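You operate a simulated robot arm through the tools that you are given. There is no shell and no other tool.

You run a simulated robot arm. Do the job below in one go: nothing can be reset, and whatever is moved stays where it is left.

JOB
Seat the card's motor module, plug it in and test it.
Fine: module and white connector go in with the yellow switch off; then on, green key (its lamp must light), off.

The check looks at the end state, three seconds after you hand in, the way a careful person would. Anything else that was tipped, shoved, dropped, spilled or broken makes it a failure.

ROBOT AND FRAMES
A 7-joint arm with a two-finger parallel gripper, fixed in place. Base frame: the origin is on the floor under the middle of its stand, x ahead of it, y to its left, z up; the work surface is at about z = 800. Units: mm, degrees, N and s.
With the tool pointing down near the work surface it reaches from about 440 to 920 mm from the base axis. Its first joint turns from -143.0 to 143.0 degrees. Payload 3 kg.
Tool frame: the origin (TCP) lies between the finger pads and is the grasp point; the fingertips stand 30 mm ahead of it; z points along the fingers, y is the line along which they close. The gripper opens to 94 mm. The fingers are 28 mm wide and 10 mm thick; the gripper's body (50 by 96 mm) begins 55 mm behind the TCP.
Orientation is that of the tool frame in the base frame, as [roll, pitch, yaw] about the fixed x, y, z axes, in that order (R = Rz(yaw) Ry(pitch) Rx(roll)). With the fingers straight down and closing along the base's y, the tool's x points along the base's -x, its y along +y and its z along -z.

CONTROLS
- The arm moves only by the tool move_arm. Its argument "targets" is a list of rows, each a list of 7 numbers: the shift along the tool's x, y, z in mm, then the turn, a rotation vector about the tool's x, y, z in degrees, then the finger opening in mm, from 0 to 94. In form: [[tx, ty, tz, wx, wy, wz, jaw], ...]. A call has 1 to 20 rows; each row shifts and turns the commanded pose from where the row before left it, along the tool's axes as they then stand. A row lasts 0.2 s, in which the tool goes at most 50 mm and 8.6 degrees; a call with a longer step from one row to the next is refused whole, and so is a gripper value outside its range. A pose out of reach is approached as far as the arm can. The call stops where the force on the tool passes 40 N (or 10 N more than at its start, if that is more) or the arm is blocked; 0.2 s more then pass. The fingers move at their own pace (about 72 mm/s each) and stop on an object; they squeeze with about 42 N. The grip force told is the motor's: it shows also when the fingers shut on nothing. Time passes only in rows, and 0.2 s behind the last, so rows that do not move let the fingers close. It gives the time, the measured TCP pose, the force on the tool (base axes), the opening and the grip force at its end, in the units of the frame above (readings bear some noise), with the torque about the TCP (base axes, N m) and any sound that the robot's microphone picked up, and new pictures: "show" is both (left out), scene, wrist or none.
- Cameras (640 x 400 px; columns grow to the right, rows downward): "scene" is fixed at [50.1, -650.3, 1368.6]; the picture's right is [0.88, -0.48, 0.00], its down [-0.14, -0.26, -0.95] and it looks along [0.46, 0.84, -0.30] (base axes); focal length 340 px, centre (320, 200). "wrist" rides on the gripper at [76, 14, -102] in the tool frame; the picture's right is [-0.18, 0.98, 0.00], its down [-0.75, -0.14, -0.64] and it looks along [-0.63, -0.12, 0.77] (tool axes); focal length 243 px, centre (320, 200). There is no depth. A picture from a camera that has moved, and an enlarged one, comes with that camera's place and axes in the base frame and with its lens.
- enlarge(camera, box): a new picture of the part [left, top, right, bottom] of that camera's present view, enlarged. No time passes.
- finish_job(): hands the job in; it is judged then, once.

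Nothing tells you positions but the pictures and the camera data. Unless the task says otherwise, let go and move clear before handing in.

The tools are called after "Emit:" as a command line: name --pt "numbers of a row" for each row, then --argument value for the rest, lists and objects as JSON in quotes. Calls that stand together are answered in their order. move_arm: Moves the arm, as the interface text tells. Its arguments: {"type":"object","properties":{"targets":{"type":"array"},"show":{"type":"string","enum":["both","scene","wrist","none"]}},"required":["targets"]} The other tools are called the same way: enlarge (camera, box) takes an enlarged picture of a part of a camera's view; finish_job () hands the job in.

At the start:

```text
clock: 0.0
position: [325.2, 585.8, 1144.3]
tcp_rot: [-180.0, 0.0, 180.0]
contact_force: [0.1, 1.0, 0.5]
ft_torque: [0.01, 0.01, 0.0]
grip_width: 93.8
finger_force: 0.1
```

scene: 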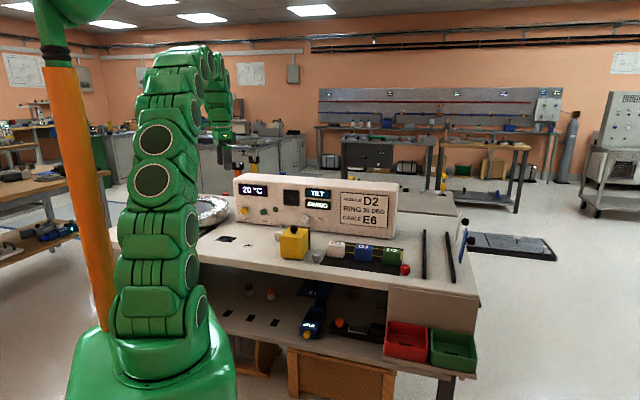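
wrist: 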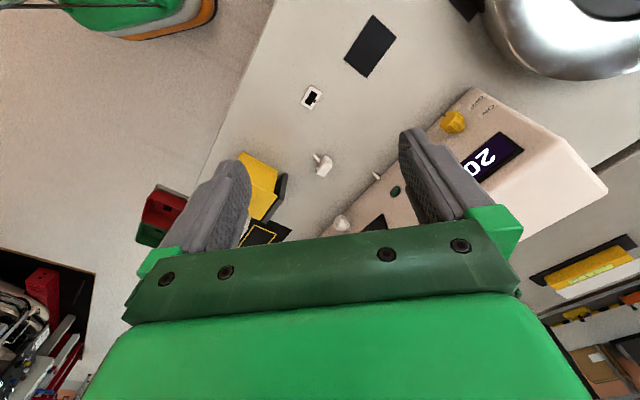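

I see a bench with a control panel, a card reading D2 / ring 30 deg / cable E6, and several modules. I'll enlarge the pictures before moving.

Emit:
enlarge --camera "scene" --box '[220, 160, 420, 285]'

Emit:
enlarge --camera "scene" --box '[190, 270, 500, 390]'

Emit:
enlarge --camera "wrist" --box '[200, 0, 640, 275]'

Emit:
enlarge --camera "scene" --box '[320, 180, 400, 230]'

Emit:
enlarge --camera "scene" --box '[310, 225, 430, 300]'

```text
3.20 times, centred on (320, 222) of scene
camera zoom: at [50.1, -650.3, 1368.6], right [0.88, -0.48, 0.0], down [-0.14, -0.26, -0.95], along [0.46, 0.84, -0.3], focal length 1088 px, centre (320, 128)
```

zoom: 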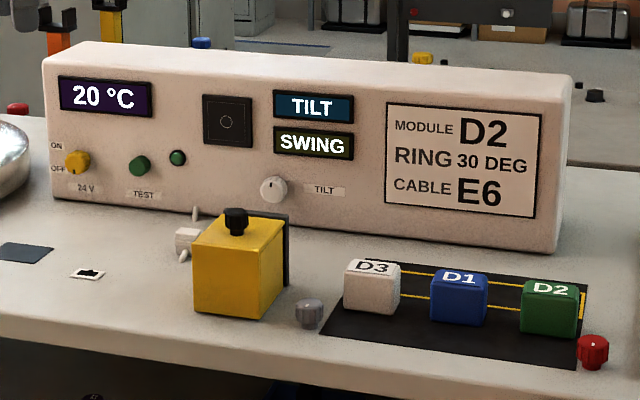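

```text
2.06 times, centred on (345, 330) of scene
camera zoom: at [50.1, -650.3, 1368.6], right [0.88, -0.48, 0.0], down [-0.14, -0.26, -0.95], along [0.46, 0.84, -0.3], focal length 702 px, centre (268, -68)
```

zoom: 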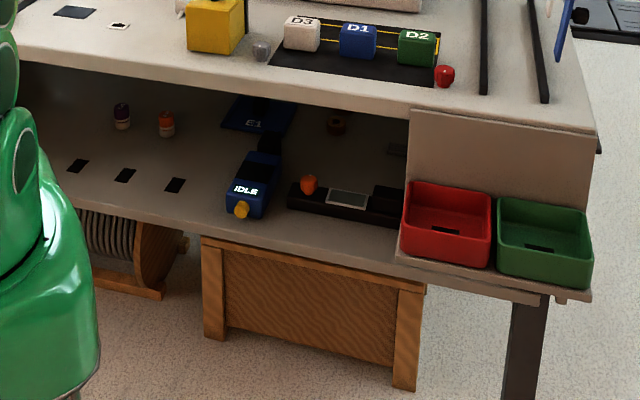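

```text
1.45 times, centred on (420, 138) of wrist
camera zoom: at [250.1, 600.3, 1245.9], right [0.18, 0.98, 0.0], down [0.75, -0.14, 0.64], along [0.63, -0.12, -0.77], focal length 353 px, centre (174, 291)
```

zoom: 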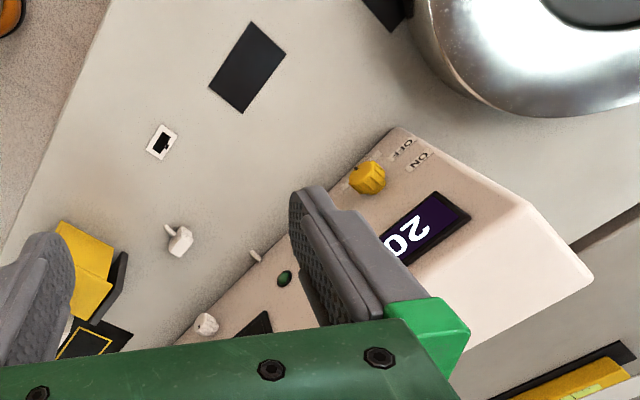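

```text
8.00 times, centred on (360, 205) of scene
camera zoom: at [50.1, -650.3, 1368.6], right [0.88, -0.48, 0.0], down [-0.14, -0.26, -0.95], along [0.46, 0.84, -0.3], focal length 2719 px, centre (0, 160)
```

zoom: 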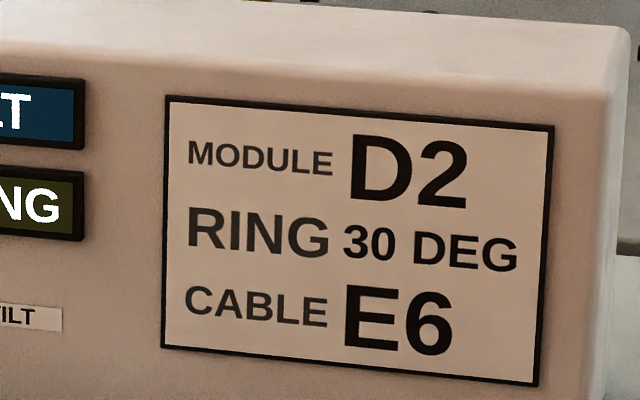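

```text
5.33 times, centred on (370, 262) of scene
camera zoom: at [50.1, -650.3, 1368.6], right [0.88, -0.48, 0.0], down [-0.14, -0.26, -0.95], along [0.46, 0.84, -0.3], focal length 1813 px, centre (53, -133)
```

zoom: 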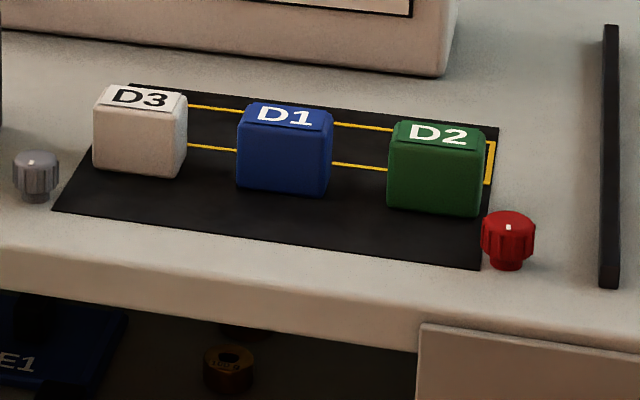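

The card calls for D2, the green block on the black mat. I'll turn the gripper square to the bench and look at it from the robot side.

Emit:
move_arm --pt "0 0 0 0 0 -7.5 94" --pt "0 0 0 0 0 -7.5 94" --pt "0 0 0 0 0 -7.5 94" --pt "0 0 0 0 0 -7.5 94" --pt "0 0 0 0 0 -7.5 94" --pt "0 0 0 0 0 -7.5 94" --pt "29 -36.9 0 0 0 0 94" --pt "29 -36.9 0 0 0 0 94" --pt "29 -36.9 0 0 0 0 94" --pt "29 -36.9 0 0 0 0 94" --pt "29 -36.9 0 0 0 0 94"

```text
clock: 2.4
position: [353.7, 350.6, 1144.8]
tcp_rot: [180.0, -0.1, -134.9]
contact_force: [-0.4, 0.2, -0.1]
ft_torque: [0.06, 0.03, -0.01]
grip_width: 94.2
finger_force: 0.1
camera wrist: at [290.2, 308.3, 1245.7], right [-0.57, 0.82, 0.0], down [0.63, 0.43, 0.64], along [0.53, 0.36, -0.77], focal length 243 px, centre (320, 200)
```

scene: 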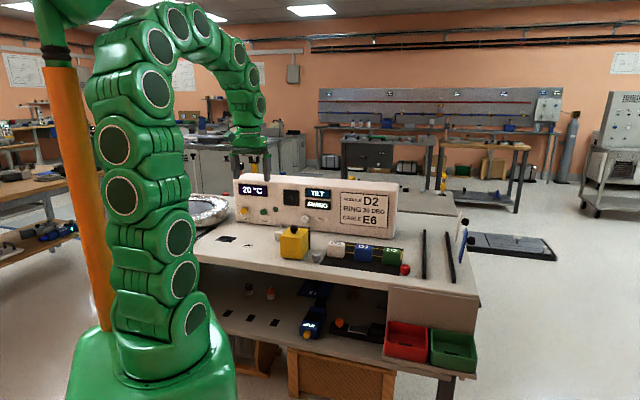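
wrist: 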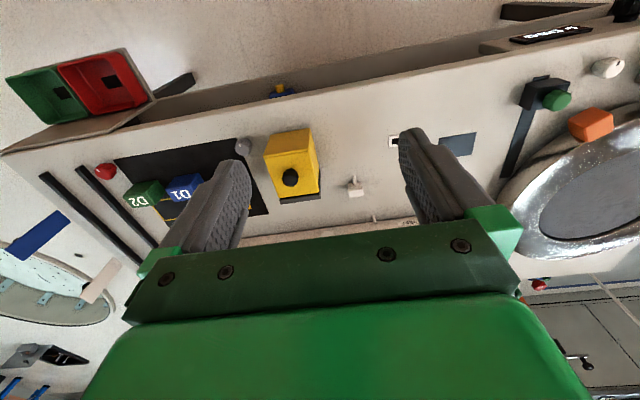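

The wrist picture is upside down: its top is the side nearest the robot. I'll enlarge the parts that matter.

Emit:
enlarge --camera "wrist" --box '[80, 100, 360, 240]'

Emit:
enlarge --camera "wrist" --box '[320, 100, 520, 230]'

Emit:
enlarge --camera "scene" --box '[225, 170, 345, 245]'

Emit:
enlarge --camera "scene" --box '[180, 190, 340, 290]'

```text
2.29 times, centred on (220, 170) of wrist
camera zoom: at [290.2, 308.3, 1245.7], right [-0.57, 0.82, 0.0], down [0.63, 0.43, 0.64], along [0.53, 0.36, -0.77], focal length 555 px, centre (549, 269)
```

zoom: 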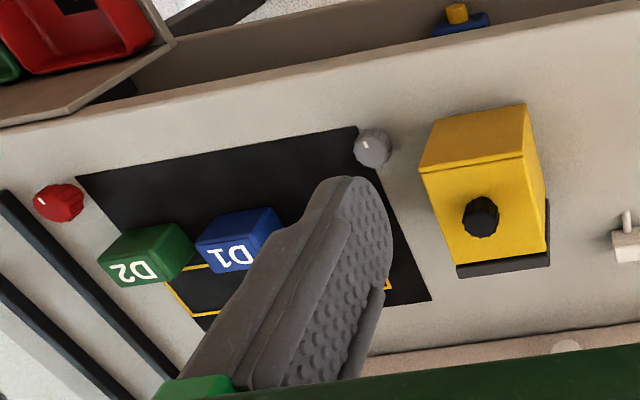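

```text
3.08 times, centred on (420, 165) of wrist
camera zoom: at [290.2, 308.3, 1245.7], right [-0.57, 0.82, 0.0], down [0.63, 0.43, 0.64], along [0.53, 0.36, -0.77], focal length 746 px, centre (12, 308)
```

zoom: 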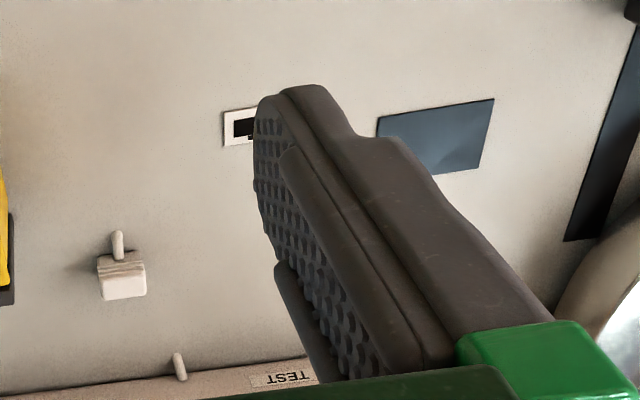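

```text
5.33 times, centred on (285, 208) of scene
camera zoom: at [50.1, -650.3, 1368.6], right [0.88, -0.48, 0.0], down [-0.14, -0.26, -0.95], along [0.46, 0.84, -0.3], focal length 1813 px, centre (507, 160)
```

zoom: 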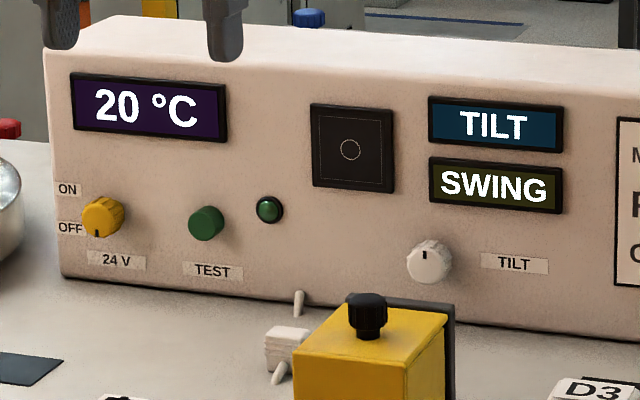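

```text
4.00 times, centred on (260, 240) of scene
camera zoom: at [50.1, -650.3, 1368.6], right [0.88, -0.48, 0.0], down [-0.14, -0.26, -0.95], along [0.46, 0.84, -0.3], focal length 1360 px, centre (560, 40)
```

zoom: 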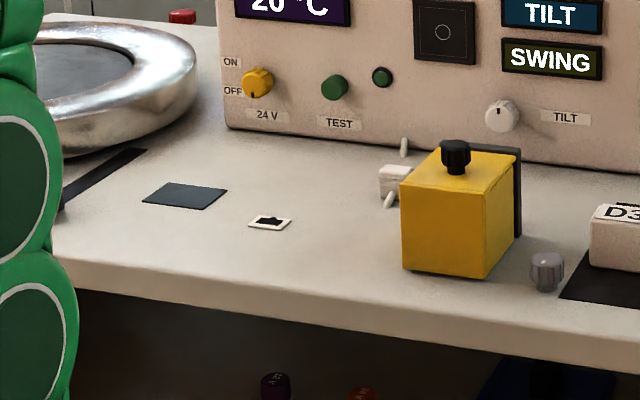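

Next I'll move in over the connector, the small socket and the panel for a closer look.

Emit:
move_arm --pt "-40.2 6.9 20.8 0 0 0 94" --pt "-40.2 6.9 20.8 0 0 0 94" --pt "-40.2 6.9 20.8 0 0 0 94" --pt "-40.2 6.9 20.8 0 0 0 94" --pt "-40.2 6.9 20.8 0 0 0 94" --pt "-40.2 6.9 20.8 0 0 0 94" --show "wrist"

Emit:
enlarge --camera "wrist" --box '[200, 0, 480, 200]'

```text
clock: 3.8
position: [495.1, 551.1, 1021.5]
tcp_rot: [180.0, -0.1, -135.0]
contact_force: [0.9, 1.3, 0.6]
ft_torque: [0.03, -0.05, 0.01]
grip_width: 94.0
finger_force: 0.1
camera wrist: at [430.9, 508.8, 1123.1], right [-0.56, 0.83, 0.0], down [0.63, 0.43, 0.64], along [0.53, 0.36, -0.77], focal length 243 px, centre (320, 200)
```

wrist: 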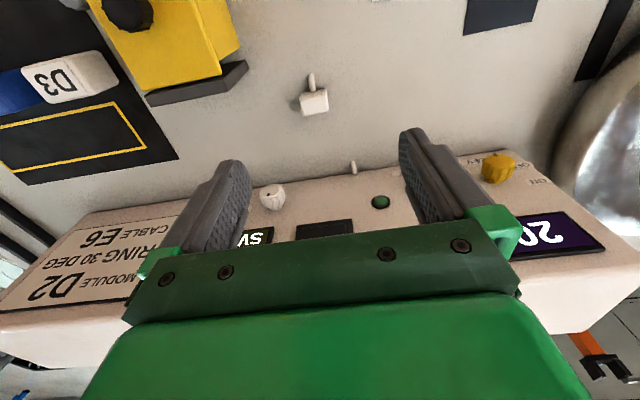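

```text
2.00 times, centred on (340, 100) of wrist
camera zoom: at [430.9, 508.8, 1123.1], right [-0.56, 0.83, 0.0], down [0.63, 0.43, 0.64], along [0.53, 0.36, -0.77], focal length 485 px, centre (280, 400)
```

zoom: 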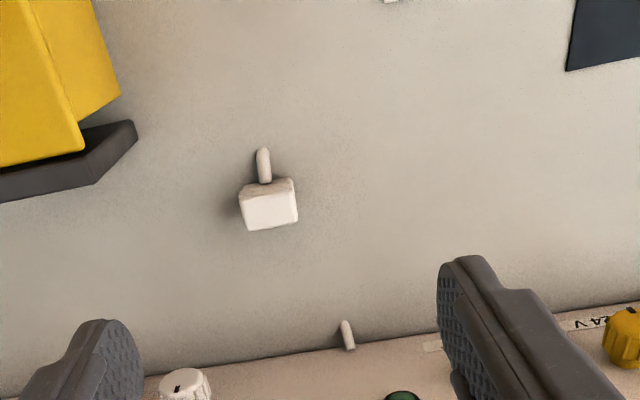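

The connector lies on the bench with a short cable stub. I'll look next at the dark rectangle and the small socket to see which one is the seat.

Emit:
move_arm --pt "20 39.2 4 0 0 0 94" --pt "20 39.2 4 0 0 0 94" --pt "20 39.2 4 0 0 0 94" --pt "20 39.2 4 0 0 0 94" --pt "20 39.2 4 0 0 0 94" --show "wrist"

Emit:
enlarge --camera "wrist" --box '[160, 0, 480, 200]'

```text
clock: 5.0
position: [286.3, 618.5, 1003.3]
tcp_rot: [179.9, 0.0, -135.1]
contact_force: [0.2, -1.0, -0.2]
ft_torque: [-0.03, 0.03, -0.01]
grip_width: 94.1
finger_force: 0.0
camera wrist: at [222.8, 576.0, 1102.7], right [-0.56, 0.83, 0.0], down [0.63, 0.43, 0.64], along [0.53, 0.36, -0.77], focal length 243 px, centre (320, 200)
```

wrist: 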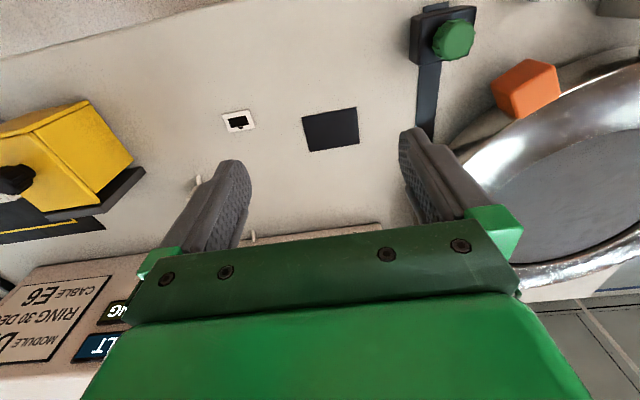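

```text
2.00 times, centred on (320, 100) of wrist
camera zoom: at [222.8, 576.0, 1102.7], right [-0.56, 0.83, 0.0], down [0.63, 0.43, 0.64], along [0.53, 0.36, -0.77], focal length 485 px, centre (320, 400)
```

zoom: 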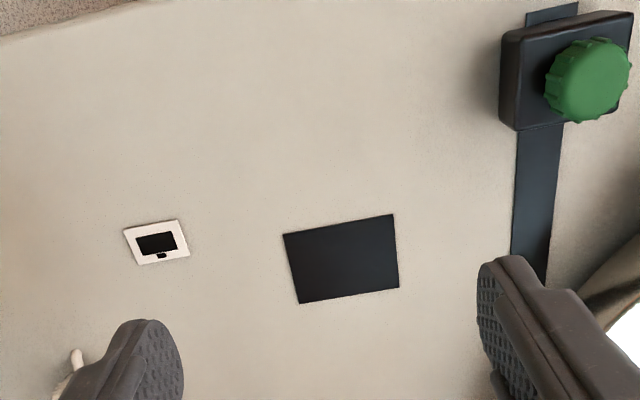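

Emit:
enlarge --camera "wrist" --box '[290, 95, 370, 160]'

Emit:
enlarge --camera "wrist" --box '[210, 100, 270, 140]'

Emit:
enlarge --camera "scene" --box '[210, 225, 270, 262]'

Emit:
enlarge --camera "wrist" --box '[0, 80, 180, 240]'

Emit:
enlarge --camera "scene" --box '[270, 180, 330, 217]'

```text
6.15 times, centred on (330, 128) of wrist
camera zoom: at [222.8, 576.0, 1102.7], right [-0.56, 0.83, 0.0], down [0.63, 0.43, 0.64], along [0.53, 0.36, -0.77], focal length 1493 px, centre (258, 646)
```

zoom: 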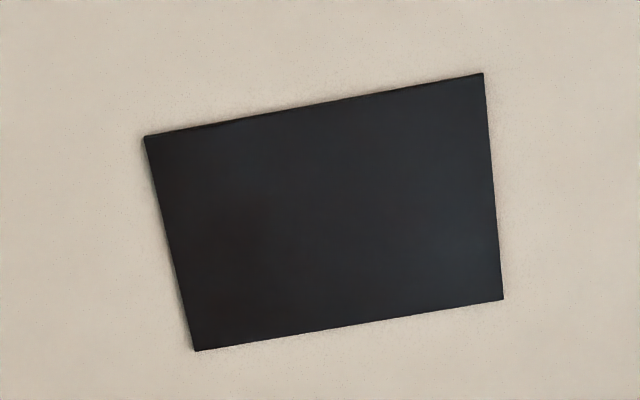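

```text
10.00 times, centred on (240, 120) of wrist
camera zoom: at [222.8, 576.0, 1102.7], right [-0.56, 0.83, 0.0], down [0.63, 0.43, 0.64], along [0.53, 0.36, -0.77], focal length 2426 px, centre (1120, 1000)
```

zoom: 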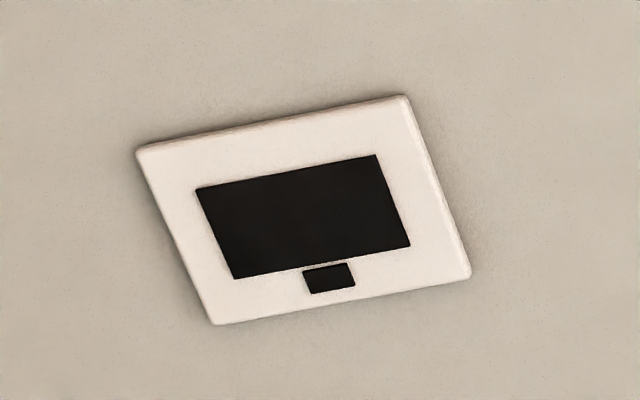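

```text
10.67 times, centred on (240, 244) of scene
camera zoom: at [50.1, -650.3, 1368.6], right [0.88, -0.48, 0.0], down [-0.14, -0.26, -0.95], along [0.46, 0.84, -0.3], focal length 3626 px, centre (1173, -264)
```

zoom: 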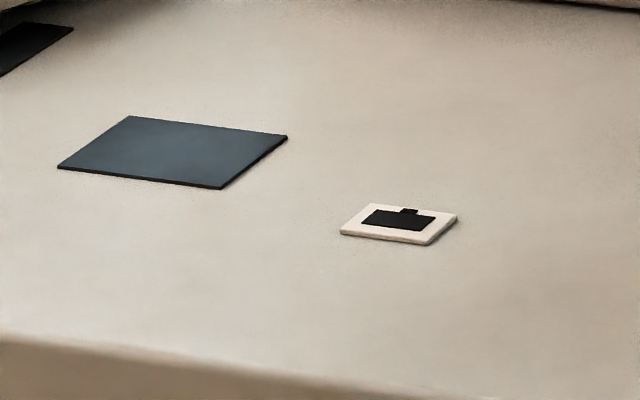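

```text
2.50 times, centred on (90, 160) of wrist
camera zoom: at [222.8, 576.0, 1102.7], right [-0.56, 0.83, 0.0], down [0.63, 0.43, 0.64], along [0.53, 0.36, -0.77], focal length 606 px, centre (895, 300)
```

zoom: 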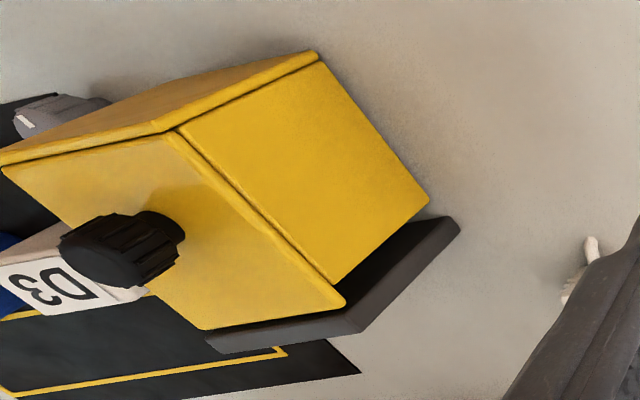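

```text
10.67 times, centred on (300, 198) of scene
camera zoom: at [50.1, -650.3, 1368.6], right [0.88, -0.48, 0.0], down [-0.14, -0.26, -0.95], along [0.46, 0.84, -0.3], focal length 3626 px, centre (533, 216)
```

zoom: 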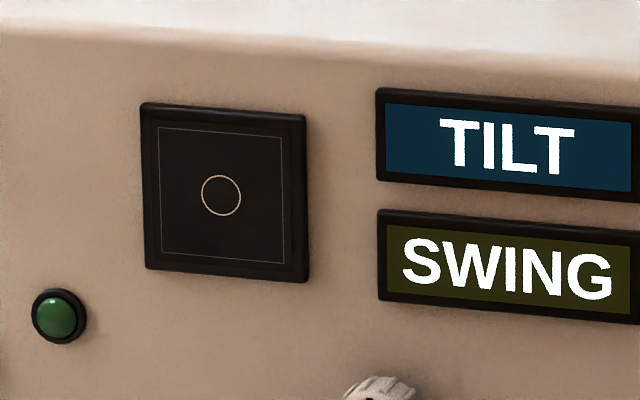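

The dark rectangle is only a thin plate, while the white frame is a keyed socket. I'll now look at the yellow box from the left and behind to see whether it hides the seat.

Emit:
move_arm --pt "-23.5 -35.7 -4.5 0 0 0 94" --pt "-23.5 -35.7 -4.5 0 0 0 94" --pt "-23.5 -35.7 -4.5 0 0 0 94" --pt "-23.5 -35.7 -4.5 0 0 0 94" --pt "-23.5 -35.7 -4.5 0 0 0 94" --pt "-23.5 -35.7 -4.5 0 0 0 94" --pt "0 0 0 0 0 8.5 94" --pt "0 0 0 0 0 8.5 94" --pt "0 0 0 0 0 8.5 94" --pt "0 0 0 0 0 8.5 94" --pt "0 0 0 0 0 8.5 94" --pt "0 0 0 0 0 8.5 94" --pt "0 0 0 0 0 8.5 94" --pt "0 0 0 0 0 8.5 94" --pt "0 0 0 0 0 8.5 94" --pt "0 0 0 0 0 8.5 94" --pt "0 0 0 0 0 8.5 94" --pt "0 0 0 0 0 8.5 94" --pt "0 0 0 0 0 8.5 94" --pt "0 0 0 0 0 8.5 94"

Emit:
enlarge --camera "wrist" --box '[160, 40, 480, 240]'

```text
clock: 9.2
position: [537.0, 569.2, 1026.5]
tcp_rot: [180.0, -0.1, 105.8]
contact_force: [-0.8, 0.2, 0.2]
ft_torque: [0.01, 0.0, -0.08]
grip_width: 93.5
finger_force: 0.2
camera wrist: at [530.6, 646.4, 1127.8], right [1.0, 0.09, 0.0], down [0.07, -0.76, 0.64], along [0.06, -0.64, -0.77], focal length 243 px, centre (320, 200)
```

scene: 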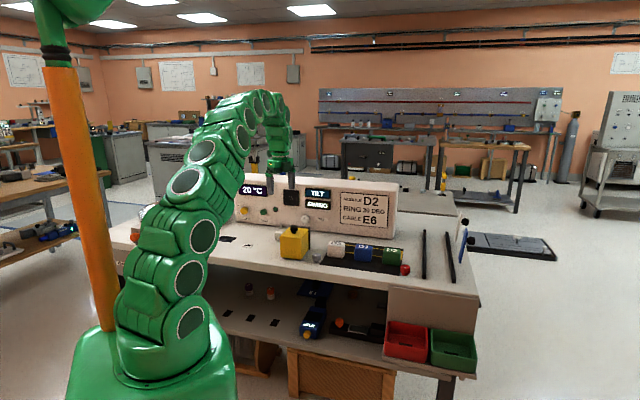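
wrist: 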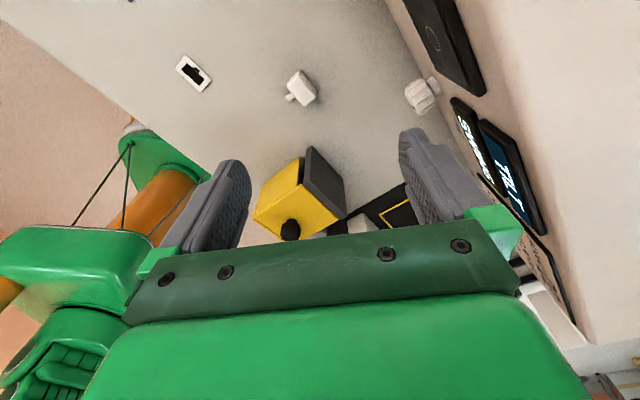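

```text
2.00 times, centred on (320, 140) of wrist
camera zoom: at [530.6, 646.4, 1127.8], right [1.0, 0.09, 0.0], down [0.07, -0.76, 0.64], along [0.06, -0.64, -0.77], focal length 485 px, centre (320, 320)
```

zoom: 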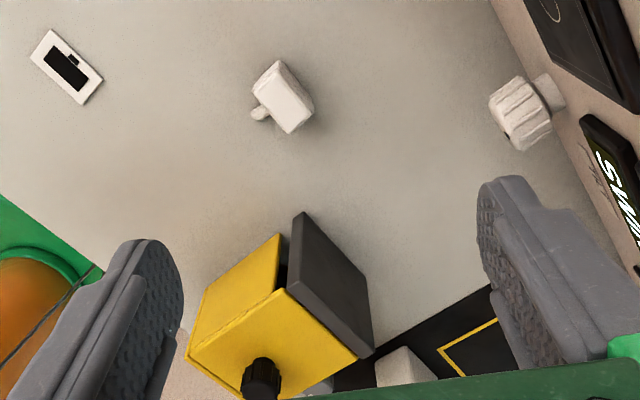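

The yellow box is a hood standing in front of an upright dark plate, with a small gap between them. Next I'll look at the D modules.

Emit:
move_arm --pt "0 0 0 0 0 -8.4 94" --pt "0 0 0 0 0 -8.4 94" --pt "0 0 0 0 0 -8.4 94" --pt "0 0 0 0 0 -8.4 94" --pt "0 0 0 0 0 -8.4 94" --pt "0 0 0 0 0 -8.4 94" --pt "0 0 0 0 0 -8.4 94" --pt "0 0 0 0 0 -8.4 94" --pt "0 0 0 0 0 -8.4 94" --pt "0 0 0 0 0 -8.4 94" --pt "-9.6 -43.3 0.7 0 0 0 94" --pt "-9.6 -43.3 0.7 0 0 0 94" --pt "-9.6 -43.3 0.7 0 0 0 94" --pt "-9.6 -43.3 0.7 0 0 0 94" --pt "-9.6 -43.3 0.7 0 0 0 94" --pt "-9.6 -43.3 0.7 0 0 0 94" --pt "-9.6 -43.3 0.7 0 0 0 94" --pt "-9.6 -43.3 0.7 0 0 0 94" --pt "-9.6 -43.3 0.7 0 0 0 94"

Emit:
enlarge --camera "wrist" --box '[200, 40, 440, 190]'

Emit:
enlarge --camera "scene" --box '[280, 190, 430, 284]'

```text
clock: 13.2
position: [688.0, 199.5, 1021.4]
tcp_rot: [-180.0, 0.0, -170.0]
contact_force: [0.5, -0.1, 0.4]
ft_torque: [0.0, 0.01, 0.02]
grip_width: 94.1
finger_force: 0.0
camera wrist: at [611.1, 200.6, 1123.1], right [0.01, 1.0, 0.0], down [0.77, -0.01, 0.64], along [0.64, -0.01, -0.77], focal length 243 px, centre (320, 200)
```

scene: 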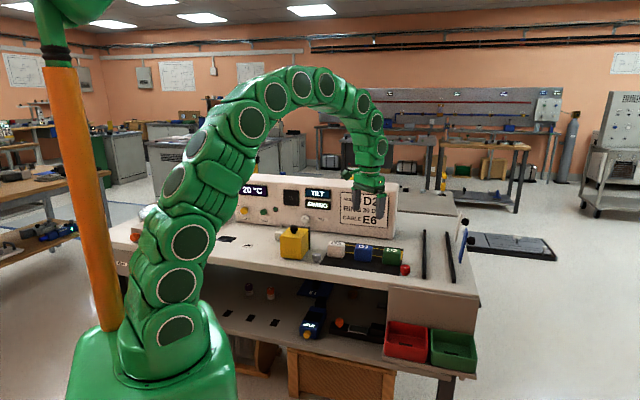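
wrist: 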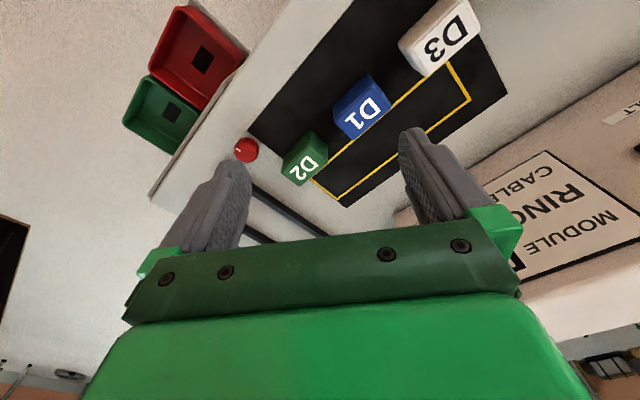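

```text
2.67 times, centred on (320, 115) of wrist
camera zoom: at [611.1, 200.6, 1123.1], right [0.01, 1.0, 0.0], down [0.77, -0.01, 0.64], along [0.64, -0.01, -0.77], focal length 647 px, centre (320, 427)
```

zoom: 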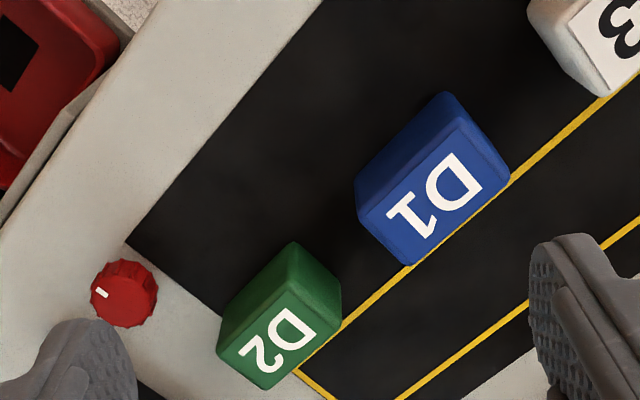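

```text
4.26 times, centred on (355, 237) of scene
camera zoom: at [50.1, -650.3, 1368.6], right [0.88, -0.48, 0.0], down [-0.14, -0.26, -0.95], along [0.46, 0.84, -0.3], focal length 1446 px, centre (171, 43)
```

zoom: 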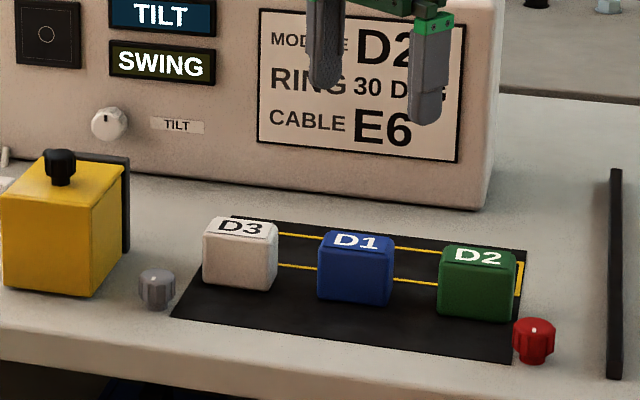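

Each D module is roughly 61 by 38 by 55 mm. I'll go low on the left side of the yellow hood and look into the gap behind it.

Emit:
move_arm --pt "0 0 0 0 0 7.86 94" --pt "0 0 0 0 0 7.86 94" --pt "0 0 0 0 0 7.86 94" --pt "0 0 0 0 0 7.86 94" --pt "0 0 0 0 0 7.86 94" --pt "0 0 0 0 0 7.86 94" --pt "0 0 0 0 0 7.86 94" --pt "47.3 6.9 0 0 0 0 94" --pt "47.3 6.9 0 0 0 0 94" --pt "47.3 6.9 0 0 0 0 94" --pt "47.3 6.9 0 0 0 0 94" --pt "47.3 6.9 0 0 0 0 94" --pt "47.3 6.9 0 0 0 0 94" --pt "47.3 6.9 0 0 0 0 94" --pt "47.3 6.9 0 0 0 0 94" --pt "47.3 6.9 0 0 0 0 94" --show "none"

Emit:
move_arm --pt "0 0 0 0 -8 0 94" --pt "0 0 0 0 -8 0 94" --pt "0 0 0 0 -8 0 94" --pt "0 0 0 0 -8 0 94" --pt "0 0 0 0 -8 0 94" --pt "30 0 35.7 0 0 0 94" --pt "30 0 35.7 0 0 0 94" --pt "30 0 35.7 0 0 0 94" --show "both"

Emit:
enlarge --camera "wrist" --box '[220, 90, 420, 215]'

```text
clock: 16.6
position: [430.0, 545.3, 1019.2]
tcp_rot: [179.9, 0.0, 135.0]
contact_force: [0.7, 0.4, -0.4]
ft_torque: [-0.02, -0.01, -0.01]
grip_width: 93.7
finger_force: 0.1
```

```text
clock: 18.4
position: [431.4, 541.8, 881.3]
tcp_rot: [179.9, 40.1, 134.9]
contact_force: [0.4, -0.4, -0.2]
ft_torque: [0.0, -0.01, 0.01]
grip_width: 94.2
finger_force: 0.0
camera wrist: at [353.8, 640.3, 908.9], right [0.79, 0.6, 0.12], down [0.02, -0.22, 0.98], along [0.61, -0.77, -0.18], focal length 243 px, centre (320, 200)
```

scene: 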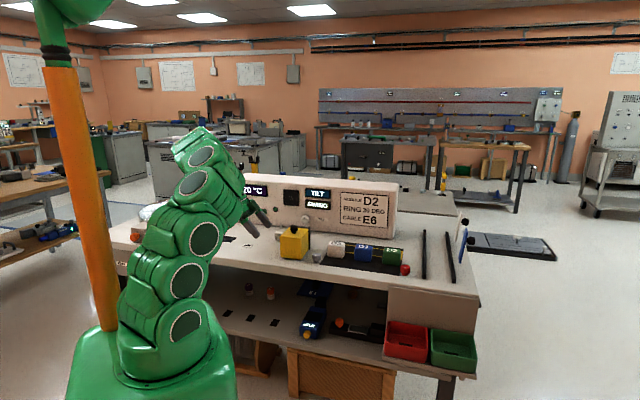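
wrist: 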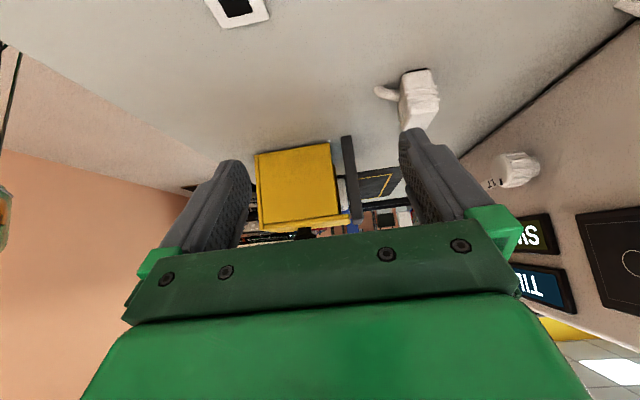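

```text
3.20 times, centred on (320, 152) of wrist
camera zoom: at [353.8, 640.3, 908.9], right [0.79, 0.6, 0.12], down [0.02, -0.22, 0.98], along [0.61, -0.77, -0.18], focal length 776 px, centre (320, 352)
```

zoom: 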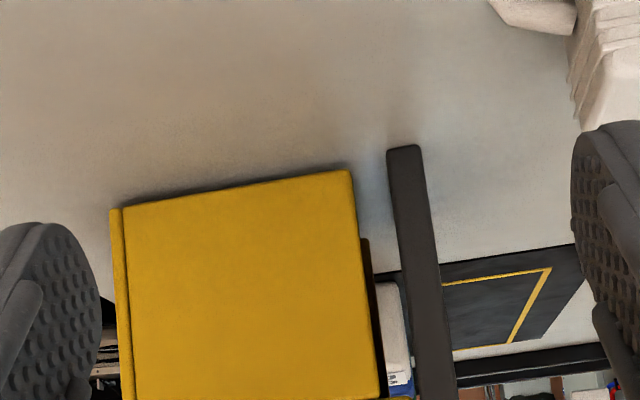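

Emit:
enlarge --camera "wrist" --box '[245, 130, 375, 240]'

Emit:
enlarge --camera "wrist" --box '[360, 50, 480, 140]'

Emit:
enlarge --camera "scene" --box '[270, 215, 330, 265]'

```text
3.64 times, centred on (310, 185) of wrist
camera zoom: at [353.8, 640.3, 908.9], right [0.79, 0.6, 0.12], down [0.02, -0.22, 0.98], along [0.61, -0.77, -0.18], focal length 882 px, centre (356, 254)
```

zoom: 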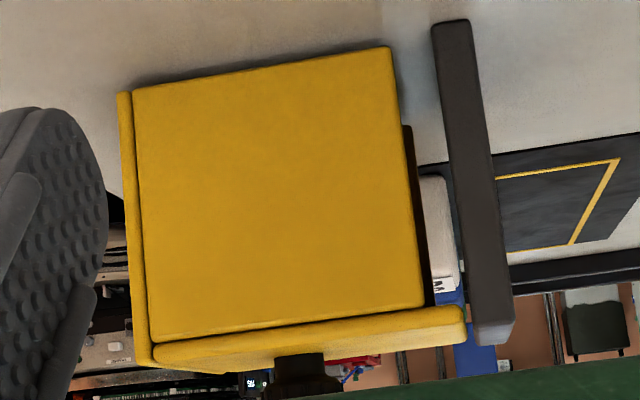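

```text
4.44 times, centred on (420, 95) of wrist
camera zoom: at [353.8, 640.3, 908.9], right [0.79, 0.6, 0.12], down [0.02, -0.22, 0.98], along [0.61, -0.77, -0.18], focal length 1078 px, centre (-124, 667)
```

zoom: 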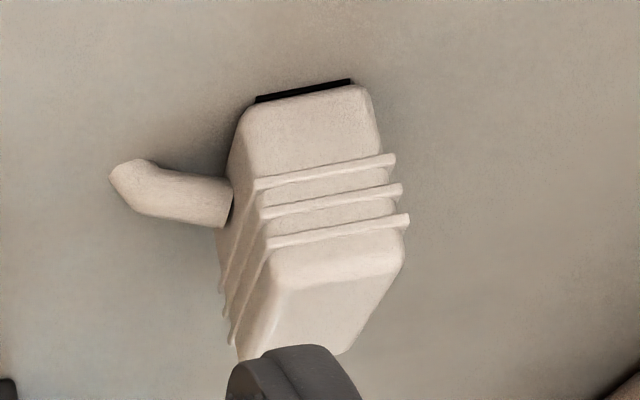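

```text
8.00 times, centred on (300, 240) of scene
camera zoom: at [50.1, -650.3, 1368.6], right [0.88, -0.48, 0.0], down [-0.14, -0.26, -0.95], along [0.46, 0.84, -0.3], focal length 2719 px, centre (480, -120)
```

zoom: 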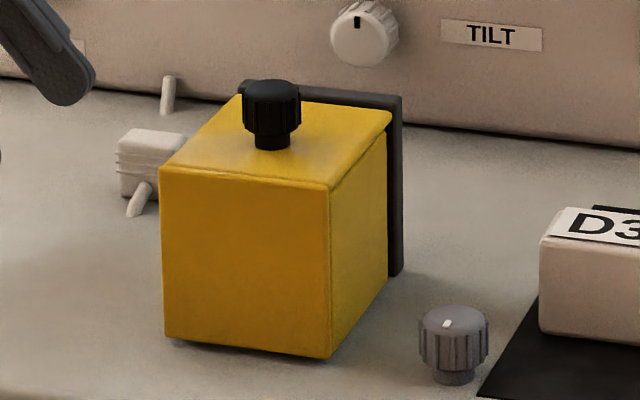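

The connector stands upright, with a dark plug on its underside and a cable stub on its side. I'll check the hood from the panel side before touching anything.

Emit:
move_arm --pt "-30 0 -35.7 0 0 0 94" --pt "-30 0 -35.7 0 0 0 94" --pt "-30 0 -35.7 0 0 0 94" --pt "0 0 0 0 8 0 94" --pt "0 0 0 0 8 0 94" --pt "0 0 0 0 8 0 94" --pt "0 0 0 0 8 0 94" --pt "0 0 0 0 8 0 94" --pt "0 0 0 0 0 8.2 94" --pt "0 0 0 0 0 8.2 94" --pt "0 0 0 0 0 8.2 94" --pt "0 0 0 0 0 8.2 94" --pt "0 0 0 0 0 8.2 94" --pt "0 0 0 0 0 8.2 94" --pt "0 0 0 0 0 8.2 94" --pt "0 0 0 0 0 8.2 94" --pt "0 0 0 0 0 8.2 94" --pt "0 0 0 0 0 8.2 94" --pt "0 0 0 0 0 8.2 94" --show "none"

Emit:
move_arm --pt "17.7 41 0 0 0 0 94" --pt "17.7 41 0 0 0 0 94" --pt "17.7 41 0 0 0 0 94" --pt "17.7 41 0 0 0 0 94" --pt "0 0 0 0 0 0 94" --show "both"

Emit:
enlarge --camera "wrist" --box '[200, 60, 440, 240]'

```text
clock: 22.4
position: [422.4, 521.2, 1019.6]
tcp_rot: [180.0, 0.0, 50.2]
contact_force: [0.5, 0.2, 0.1]
ft_torque: [0.01, -0.03, 0.0]
grip_width: 93.7
finger_force: 0.0
out of reach, approached as far as the arm can: row 19
```

```text
clock: 23.6
position: [596.1, 467.8, 1018.7]
tcp_rot: [-180.0, 0.0, 50.4]
contact_force: [-0.3, -0.3, -1.2]
ft_torque: [-0.01, 0.01, -0.01]
grip_width: 94.0
finger_force: 0.2
camera wrist: at [656.0, 518.4, 1119.8], right [0.64, -0.77, 0.0], down [-0.59, -0.49, 0.64], along [-0.49, -0.41, -0.77], focal length 243 px, centre (320, 200)
```

scene: 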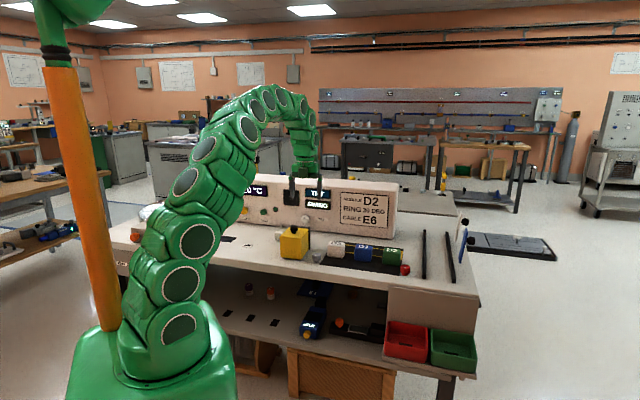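
wrist: 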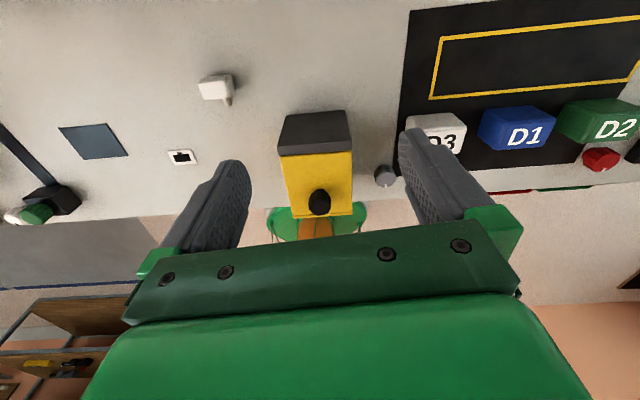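

```text
2.22 times, centred on (320, 150) of wrist
camera zoom: at [656.0, 518.4, 1119.8], right [0.64, -0.77, 0.0], down [-0.59, -0.49, 0.64], along [-0.49, -0.41, -0.77], focal length 539 px, centre (320, 311)
```

zoom: 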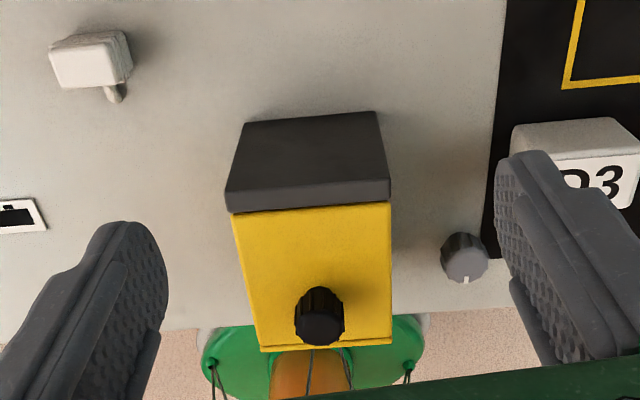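

Emit:
enlarge --camera "wrist" --box '[270, 100, 370, 170]'

Emit:
enlarge --camera "scene" --box '[290, 220, 325, 250]'

```text
5.71 times, centred on (320, 135) of wrist
camera zoom: at [656.0, 518.4, 1119.8], right [0.64, -0.77, 0.0], down [-0.59, -0.49, 0.64], along [-0.49, -0.41, -0.77], focal length 1386 px, centre (320, 571)
```

zoom: 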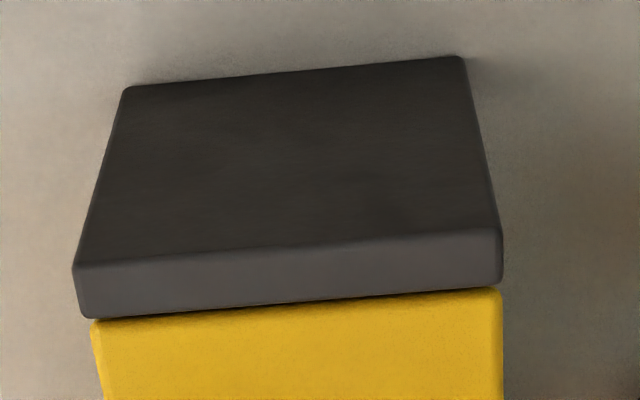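

```text
13.33 times, centred on (308, 235) of scene
camera zoom: at [50.1, -650.3, 1368.6], right [0.88, -0.48, 0.0], down [-0.14, -0.26, -0.95], along [0.46, 0.84, -0.3], focal length 4532 px, centre (487, -267)
```

zoom: 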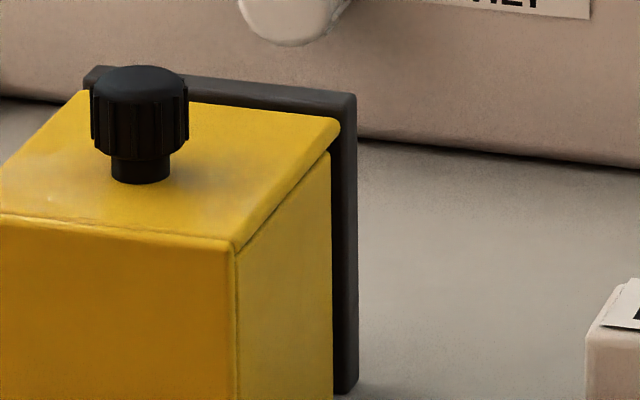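

The hood is one yellow box resting beside the back plate. I take its black knob to be the handle, at about (513, 398, 903). I'll turn back and line up over it for a careful test lift.

Emit:
move_arm --pt "0 0 0 0 0 -8.5 94" --pt "0 0 0 0 0 -8.5 94" --pt "0 0 0 0 0 -8.5 94" --pt "0 0 0 0 0 -8.5 94" --pt "0 0 0 0 0 -8.5 94" --pt "0 0 0 0 0 -8.5 94" --pt "0 0 0 0 0 -8.5 94" --pt "0 0 0 0 0 -8.5 94" --pt "0 0 0 0 0 -8.5 94" --pt "0 0 0 0 0 -8.5 94" --pt "0 0 0 0 0 -8.5 94" --pt "0 0 0 0 0 -8.5 94" --pt "0 0 0 0 0 -8.5 94" --pt "0 0 0 0 0 -8.5 94" --pt "0 0 0 0 0 -8.5 94" --pt "0 0 0 0 0 -8.5 94" --pt "0 0 0 0 0 -8.5 94" --pt "0 0 0 0 0 -8.5 94" --pt "0 0 0 0 0 -8.5 94" --pt "0 0 0 0 0 -8.5 94" --show "none"

```text
clock: 27.8
position: [595.1, 471.9, 1018.9]
tcp_rot: [-179.8, 0.0, -139.6]
contact_force: [-0.4, 0.0, -0.3]
ft_torque: [0.04, 0.01, -0.01]
grip_width: 93.8
finger_force: 0.0
```

Emit:
move_arm --pt "0 0 0 0 0 -4.6 94" --pt "36.8 1.9 0 0 0 0 94" --pt "36.8 1.9 0 0 0 0 94" --pt "36.8 1.9 0 0 0 0 94" --pt "0 0 30 0 0 0 94" --pt "0 0 0 0 0 0 94" --show "both"

Emit:
enlarge --camera "wrist" --box '[220, 60, 420, 220]'

Emit:
enlarge --camera "scene" --box '[260, 180, 340, 270]'

```text
clock: 29.2
position: [513.5, 397.6, 985.8]
tcp_rot: [180.0, 0.0, -135.1]
contact_force: [0.0, 0.3, -0.4]
ft_torque: [-0.03, -0.02, -0.04]
grip_width: 93.8
finger_force: 0.0
camera wrist: at [450.1, 354.4, 1087.6], right [-0.56, 0.83, 0.0], down [0.63, 0.43, 0.64], along [0.53, 0.36, -0.77], focal length 243 px, centre (320, 200)
```

scene: 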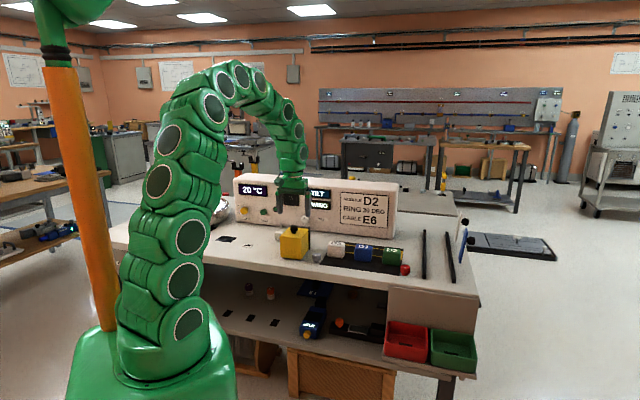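
wrist: 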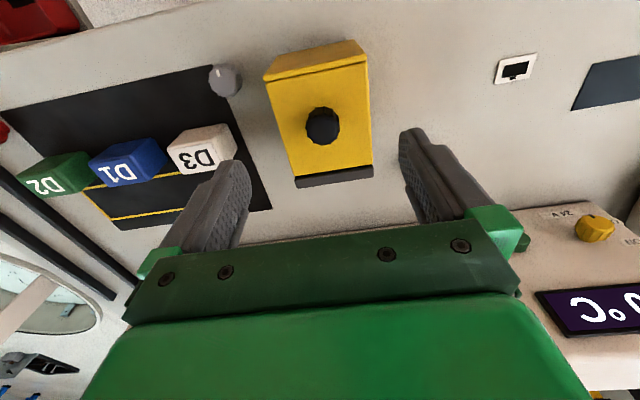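

```text
2.50 times, centred on (320, 140) of wrist
camera zoom: at [450.1, 354.4, 1087.6], right [-0.56, 0.83, 0.0], down [0.63, 0.43, 0.64], along [0.53, 0.36, -0.77], focal length 606 px, centre (320, 350)
```

zoom: 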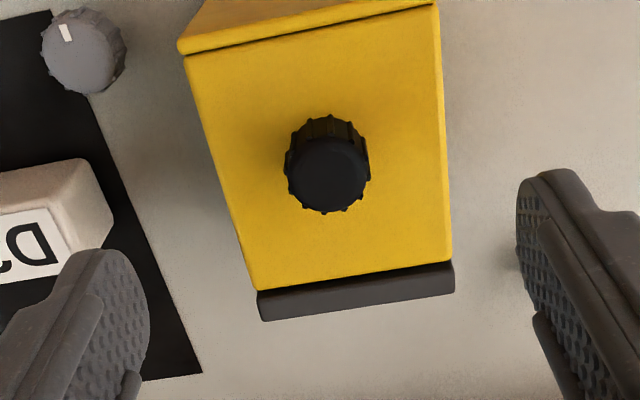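

```text
4.44 times, centred on (300, 225) of scene
camera zoom: at [50.1, -650.3, 1368.6], right [0.88, -0.48, 0.0], down [-0.14, -0.26, -0.95], along [0.46, 0.84, -0.3], focal length 1511 px, centre (409, 89)
```

zoom: 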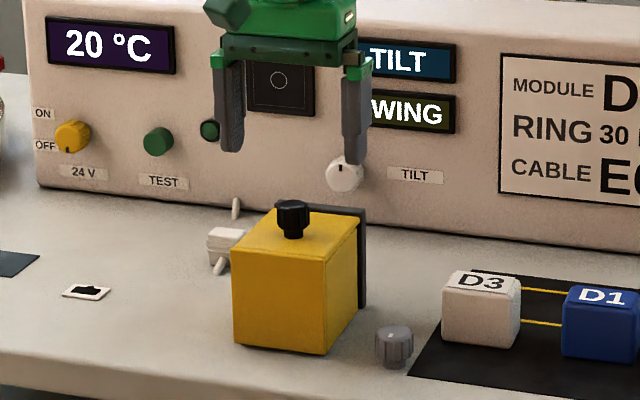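

I'm lined up over the knob. I'll come down, close on it, and lift 10 mm to feel what happens.

Emit:
move_arm --pt "0 0 33 0 0 0 94" --pt "0 0 32 0 0 0 94" --pt "0 0 0 0 0 0 60" --pt "0 0 0 0 0 0 20" --pt "0 0 0 0 0 0 10" --pt "0 0 0 0 0 0 10" --pt "0 0 0 0 0 0 10" --show "both"

```text
clock: 30.9
position: [511.0, 397.9, 922.3]
tcp_rot: [179.9, 0.1, -135.1]
contact_force: [-1.5, 3.3, -1.4]
ft_torque: [-0.08, -0.13, -0.07]
grip_width: 25.2
finger_force: 44.8
stopped in row 7: the force on the tool passed its limit at 41 N (the readings are from after the stop); the commanded pose is now the measured one
camera wrist: at [448.3, 355.3, 1022.9], right [-0.56, 0.83, 0.0], down [0.63, 0.43, 0.64], along [0.53, 0.36, -0.77], focal length 243 px, centre (320, 200)
```

scene: 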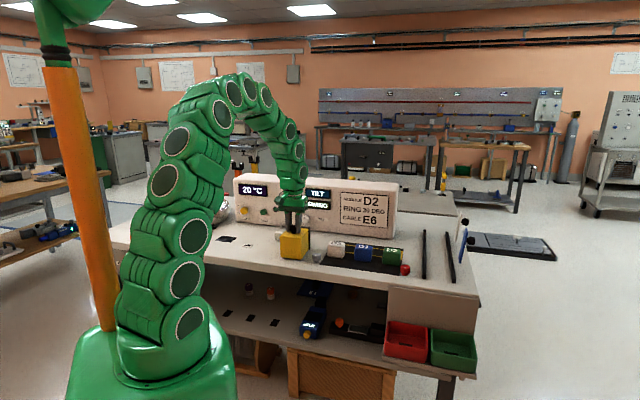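
wrist: 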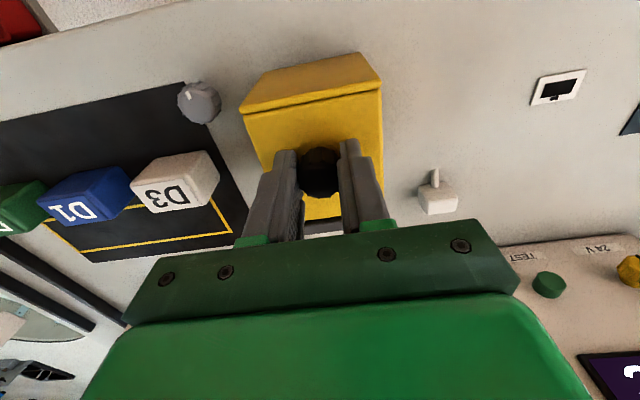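

I have the knob, 25 mm across. Now a small test lift.

Emit:
move_arm --pt "0 0 -3 0 0 0 10" --pt "0 0 -3 0 0 0 10" --pt "0 0 0 0 0 0 10" --show "both"

Emit:
enlarge --camera "scene" --box '[260, 180, 340, 270]'

```text
clock: 31.7
position: [512.2, 398.2, 926.3]
tcp_rot: [179.9, -0.1, -135.1]
contact_force: [-11.0, 13.7, -20.6]
ft_torque: [-0.93, 0.67, -0.02]
grip_width: 25.2
finger_force: 45.4
camera wrist: at [448.5, 355.4, 1028.4], right [-0.56, 0.83, 0.0], down [0.64, 0.43, 0.64], along [0.53, 0.36, -0.77], focal length 243 px, centre (320, 200)
```

scene: 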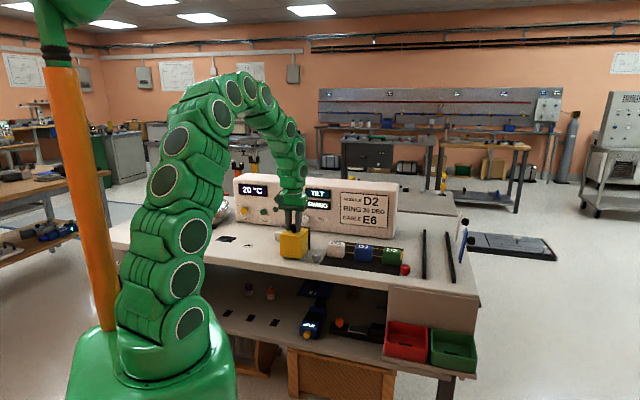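
wrist: 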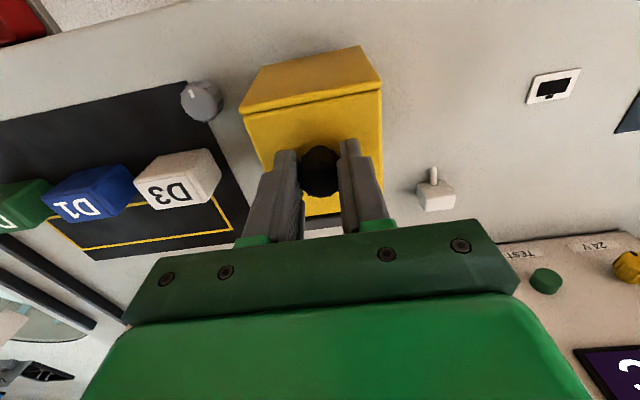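

```text
4.44 times, centred on (300, 225) of scene
camera zoom: at [50.1, -650.3, 1368.6], right [0.88, -0.48, 0.0], down [-0.14, -0.26, -0.95], along [0.46, 0.84, -0.3], focal length 1511 px, centre (409, 89)
```

zoom: 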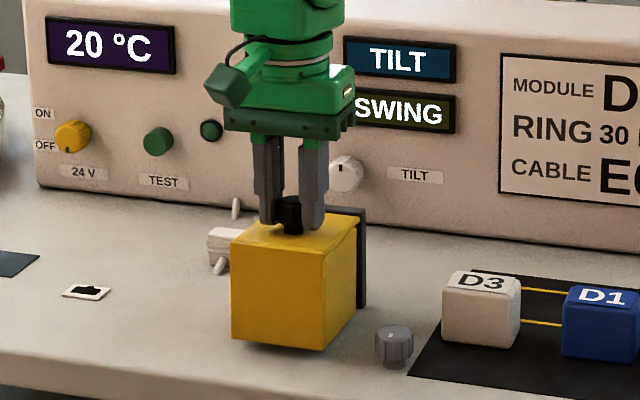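

The front edge lifts while the back resists: about 20 N acting 55 mm behind the knob. That means the hood is hinged along the top of the back plate. I'll follow the hinge arc with a small turn and check that the force drops.

Emit:
move_arm --pt "-2.9 1.0 1.65 0 4.3 0 10" --pt "0 0 0 0 0 0 10" --show "none"

```text
clock: 32.1
position: [512.0, 399.9, 928.9]
tcp_rot: [-180.0, -2.6, -134.9]
contact_force: [-10.7, -5.7, 1.5]
ft_torque: [-0.52, -0.13, 0.1]
grip_width: 25.3
finger_force: 45.2
stopped in row 1: the force on the tool passed its limit at 41 N (the readings are from after the stop); the commanded pose is now the measured one
```

Emit:
move_arm --pt "0 0 -1 0 1 0 10" --pt "0 0 -1 0 1 0 10" --pt "0 0 0 0 0 0 10" --show "none"

```text
clock: 32.9
position: [515.0, 401.5, 930.8]
tcp_rot: [179.9, -4.5, -135.0]
contact_force: [10.6, 15.6, -10.1]
ft_torque: [-0.18, -0.44, -0.13]
grip_width: 25.4
finger_force: 45.0
```

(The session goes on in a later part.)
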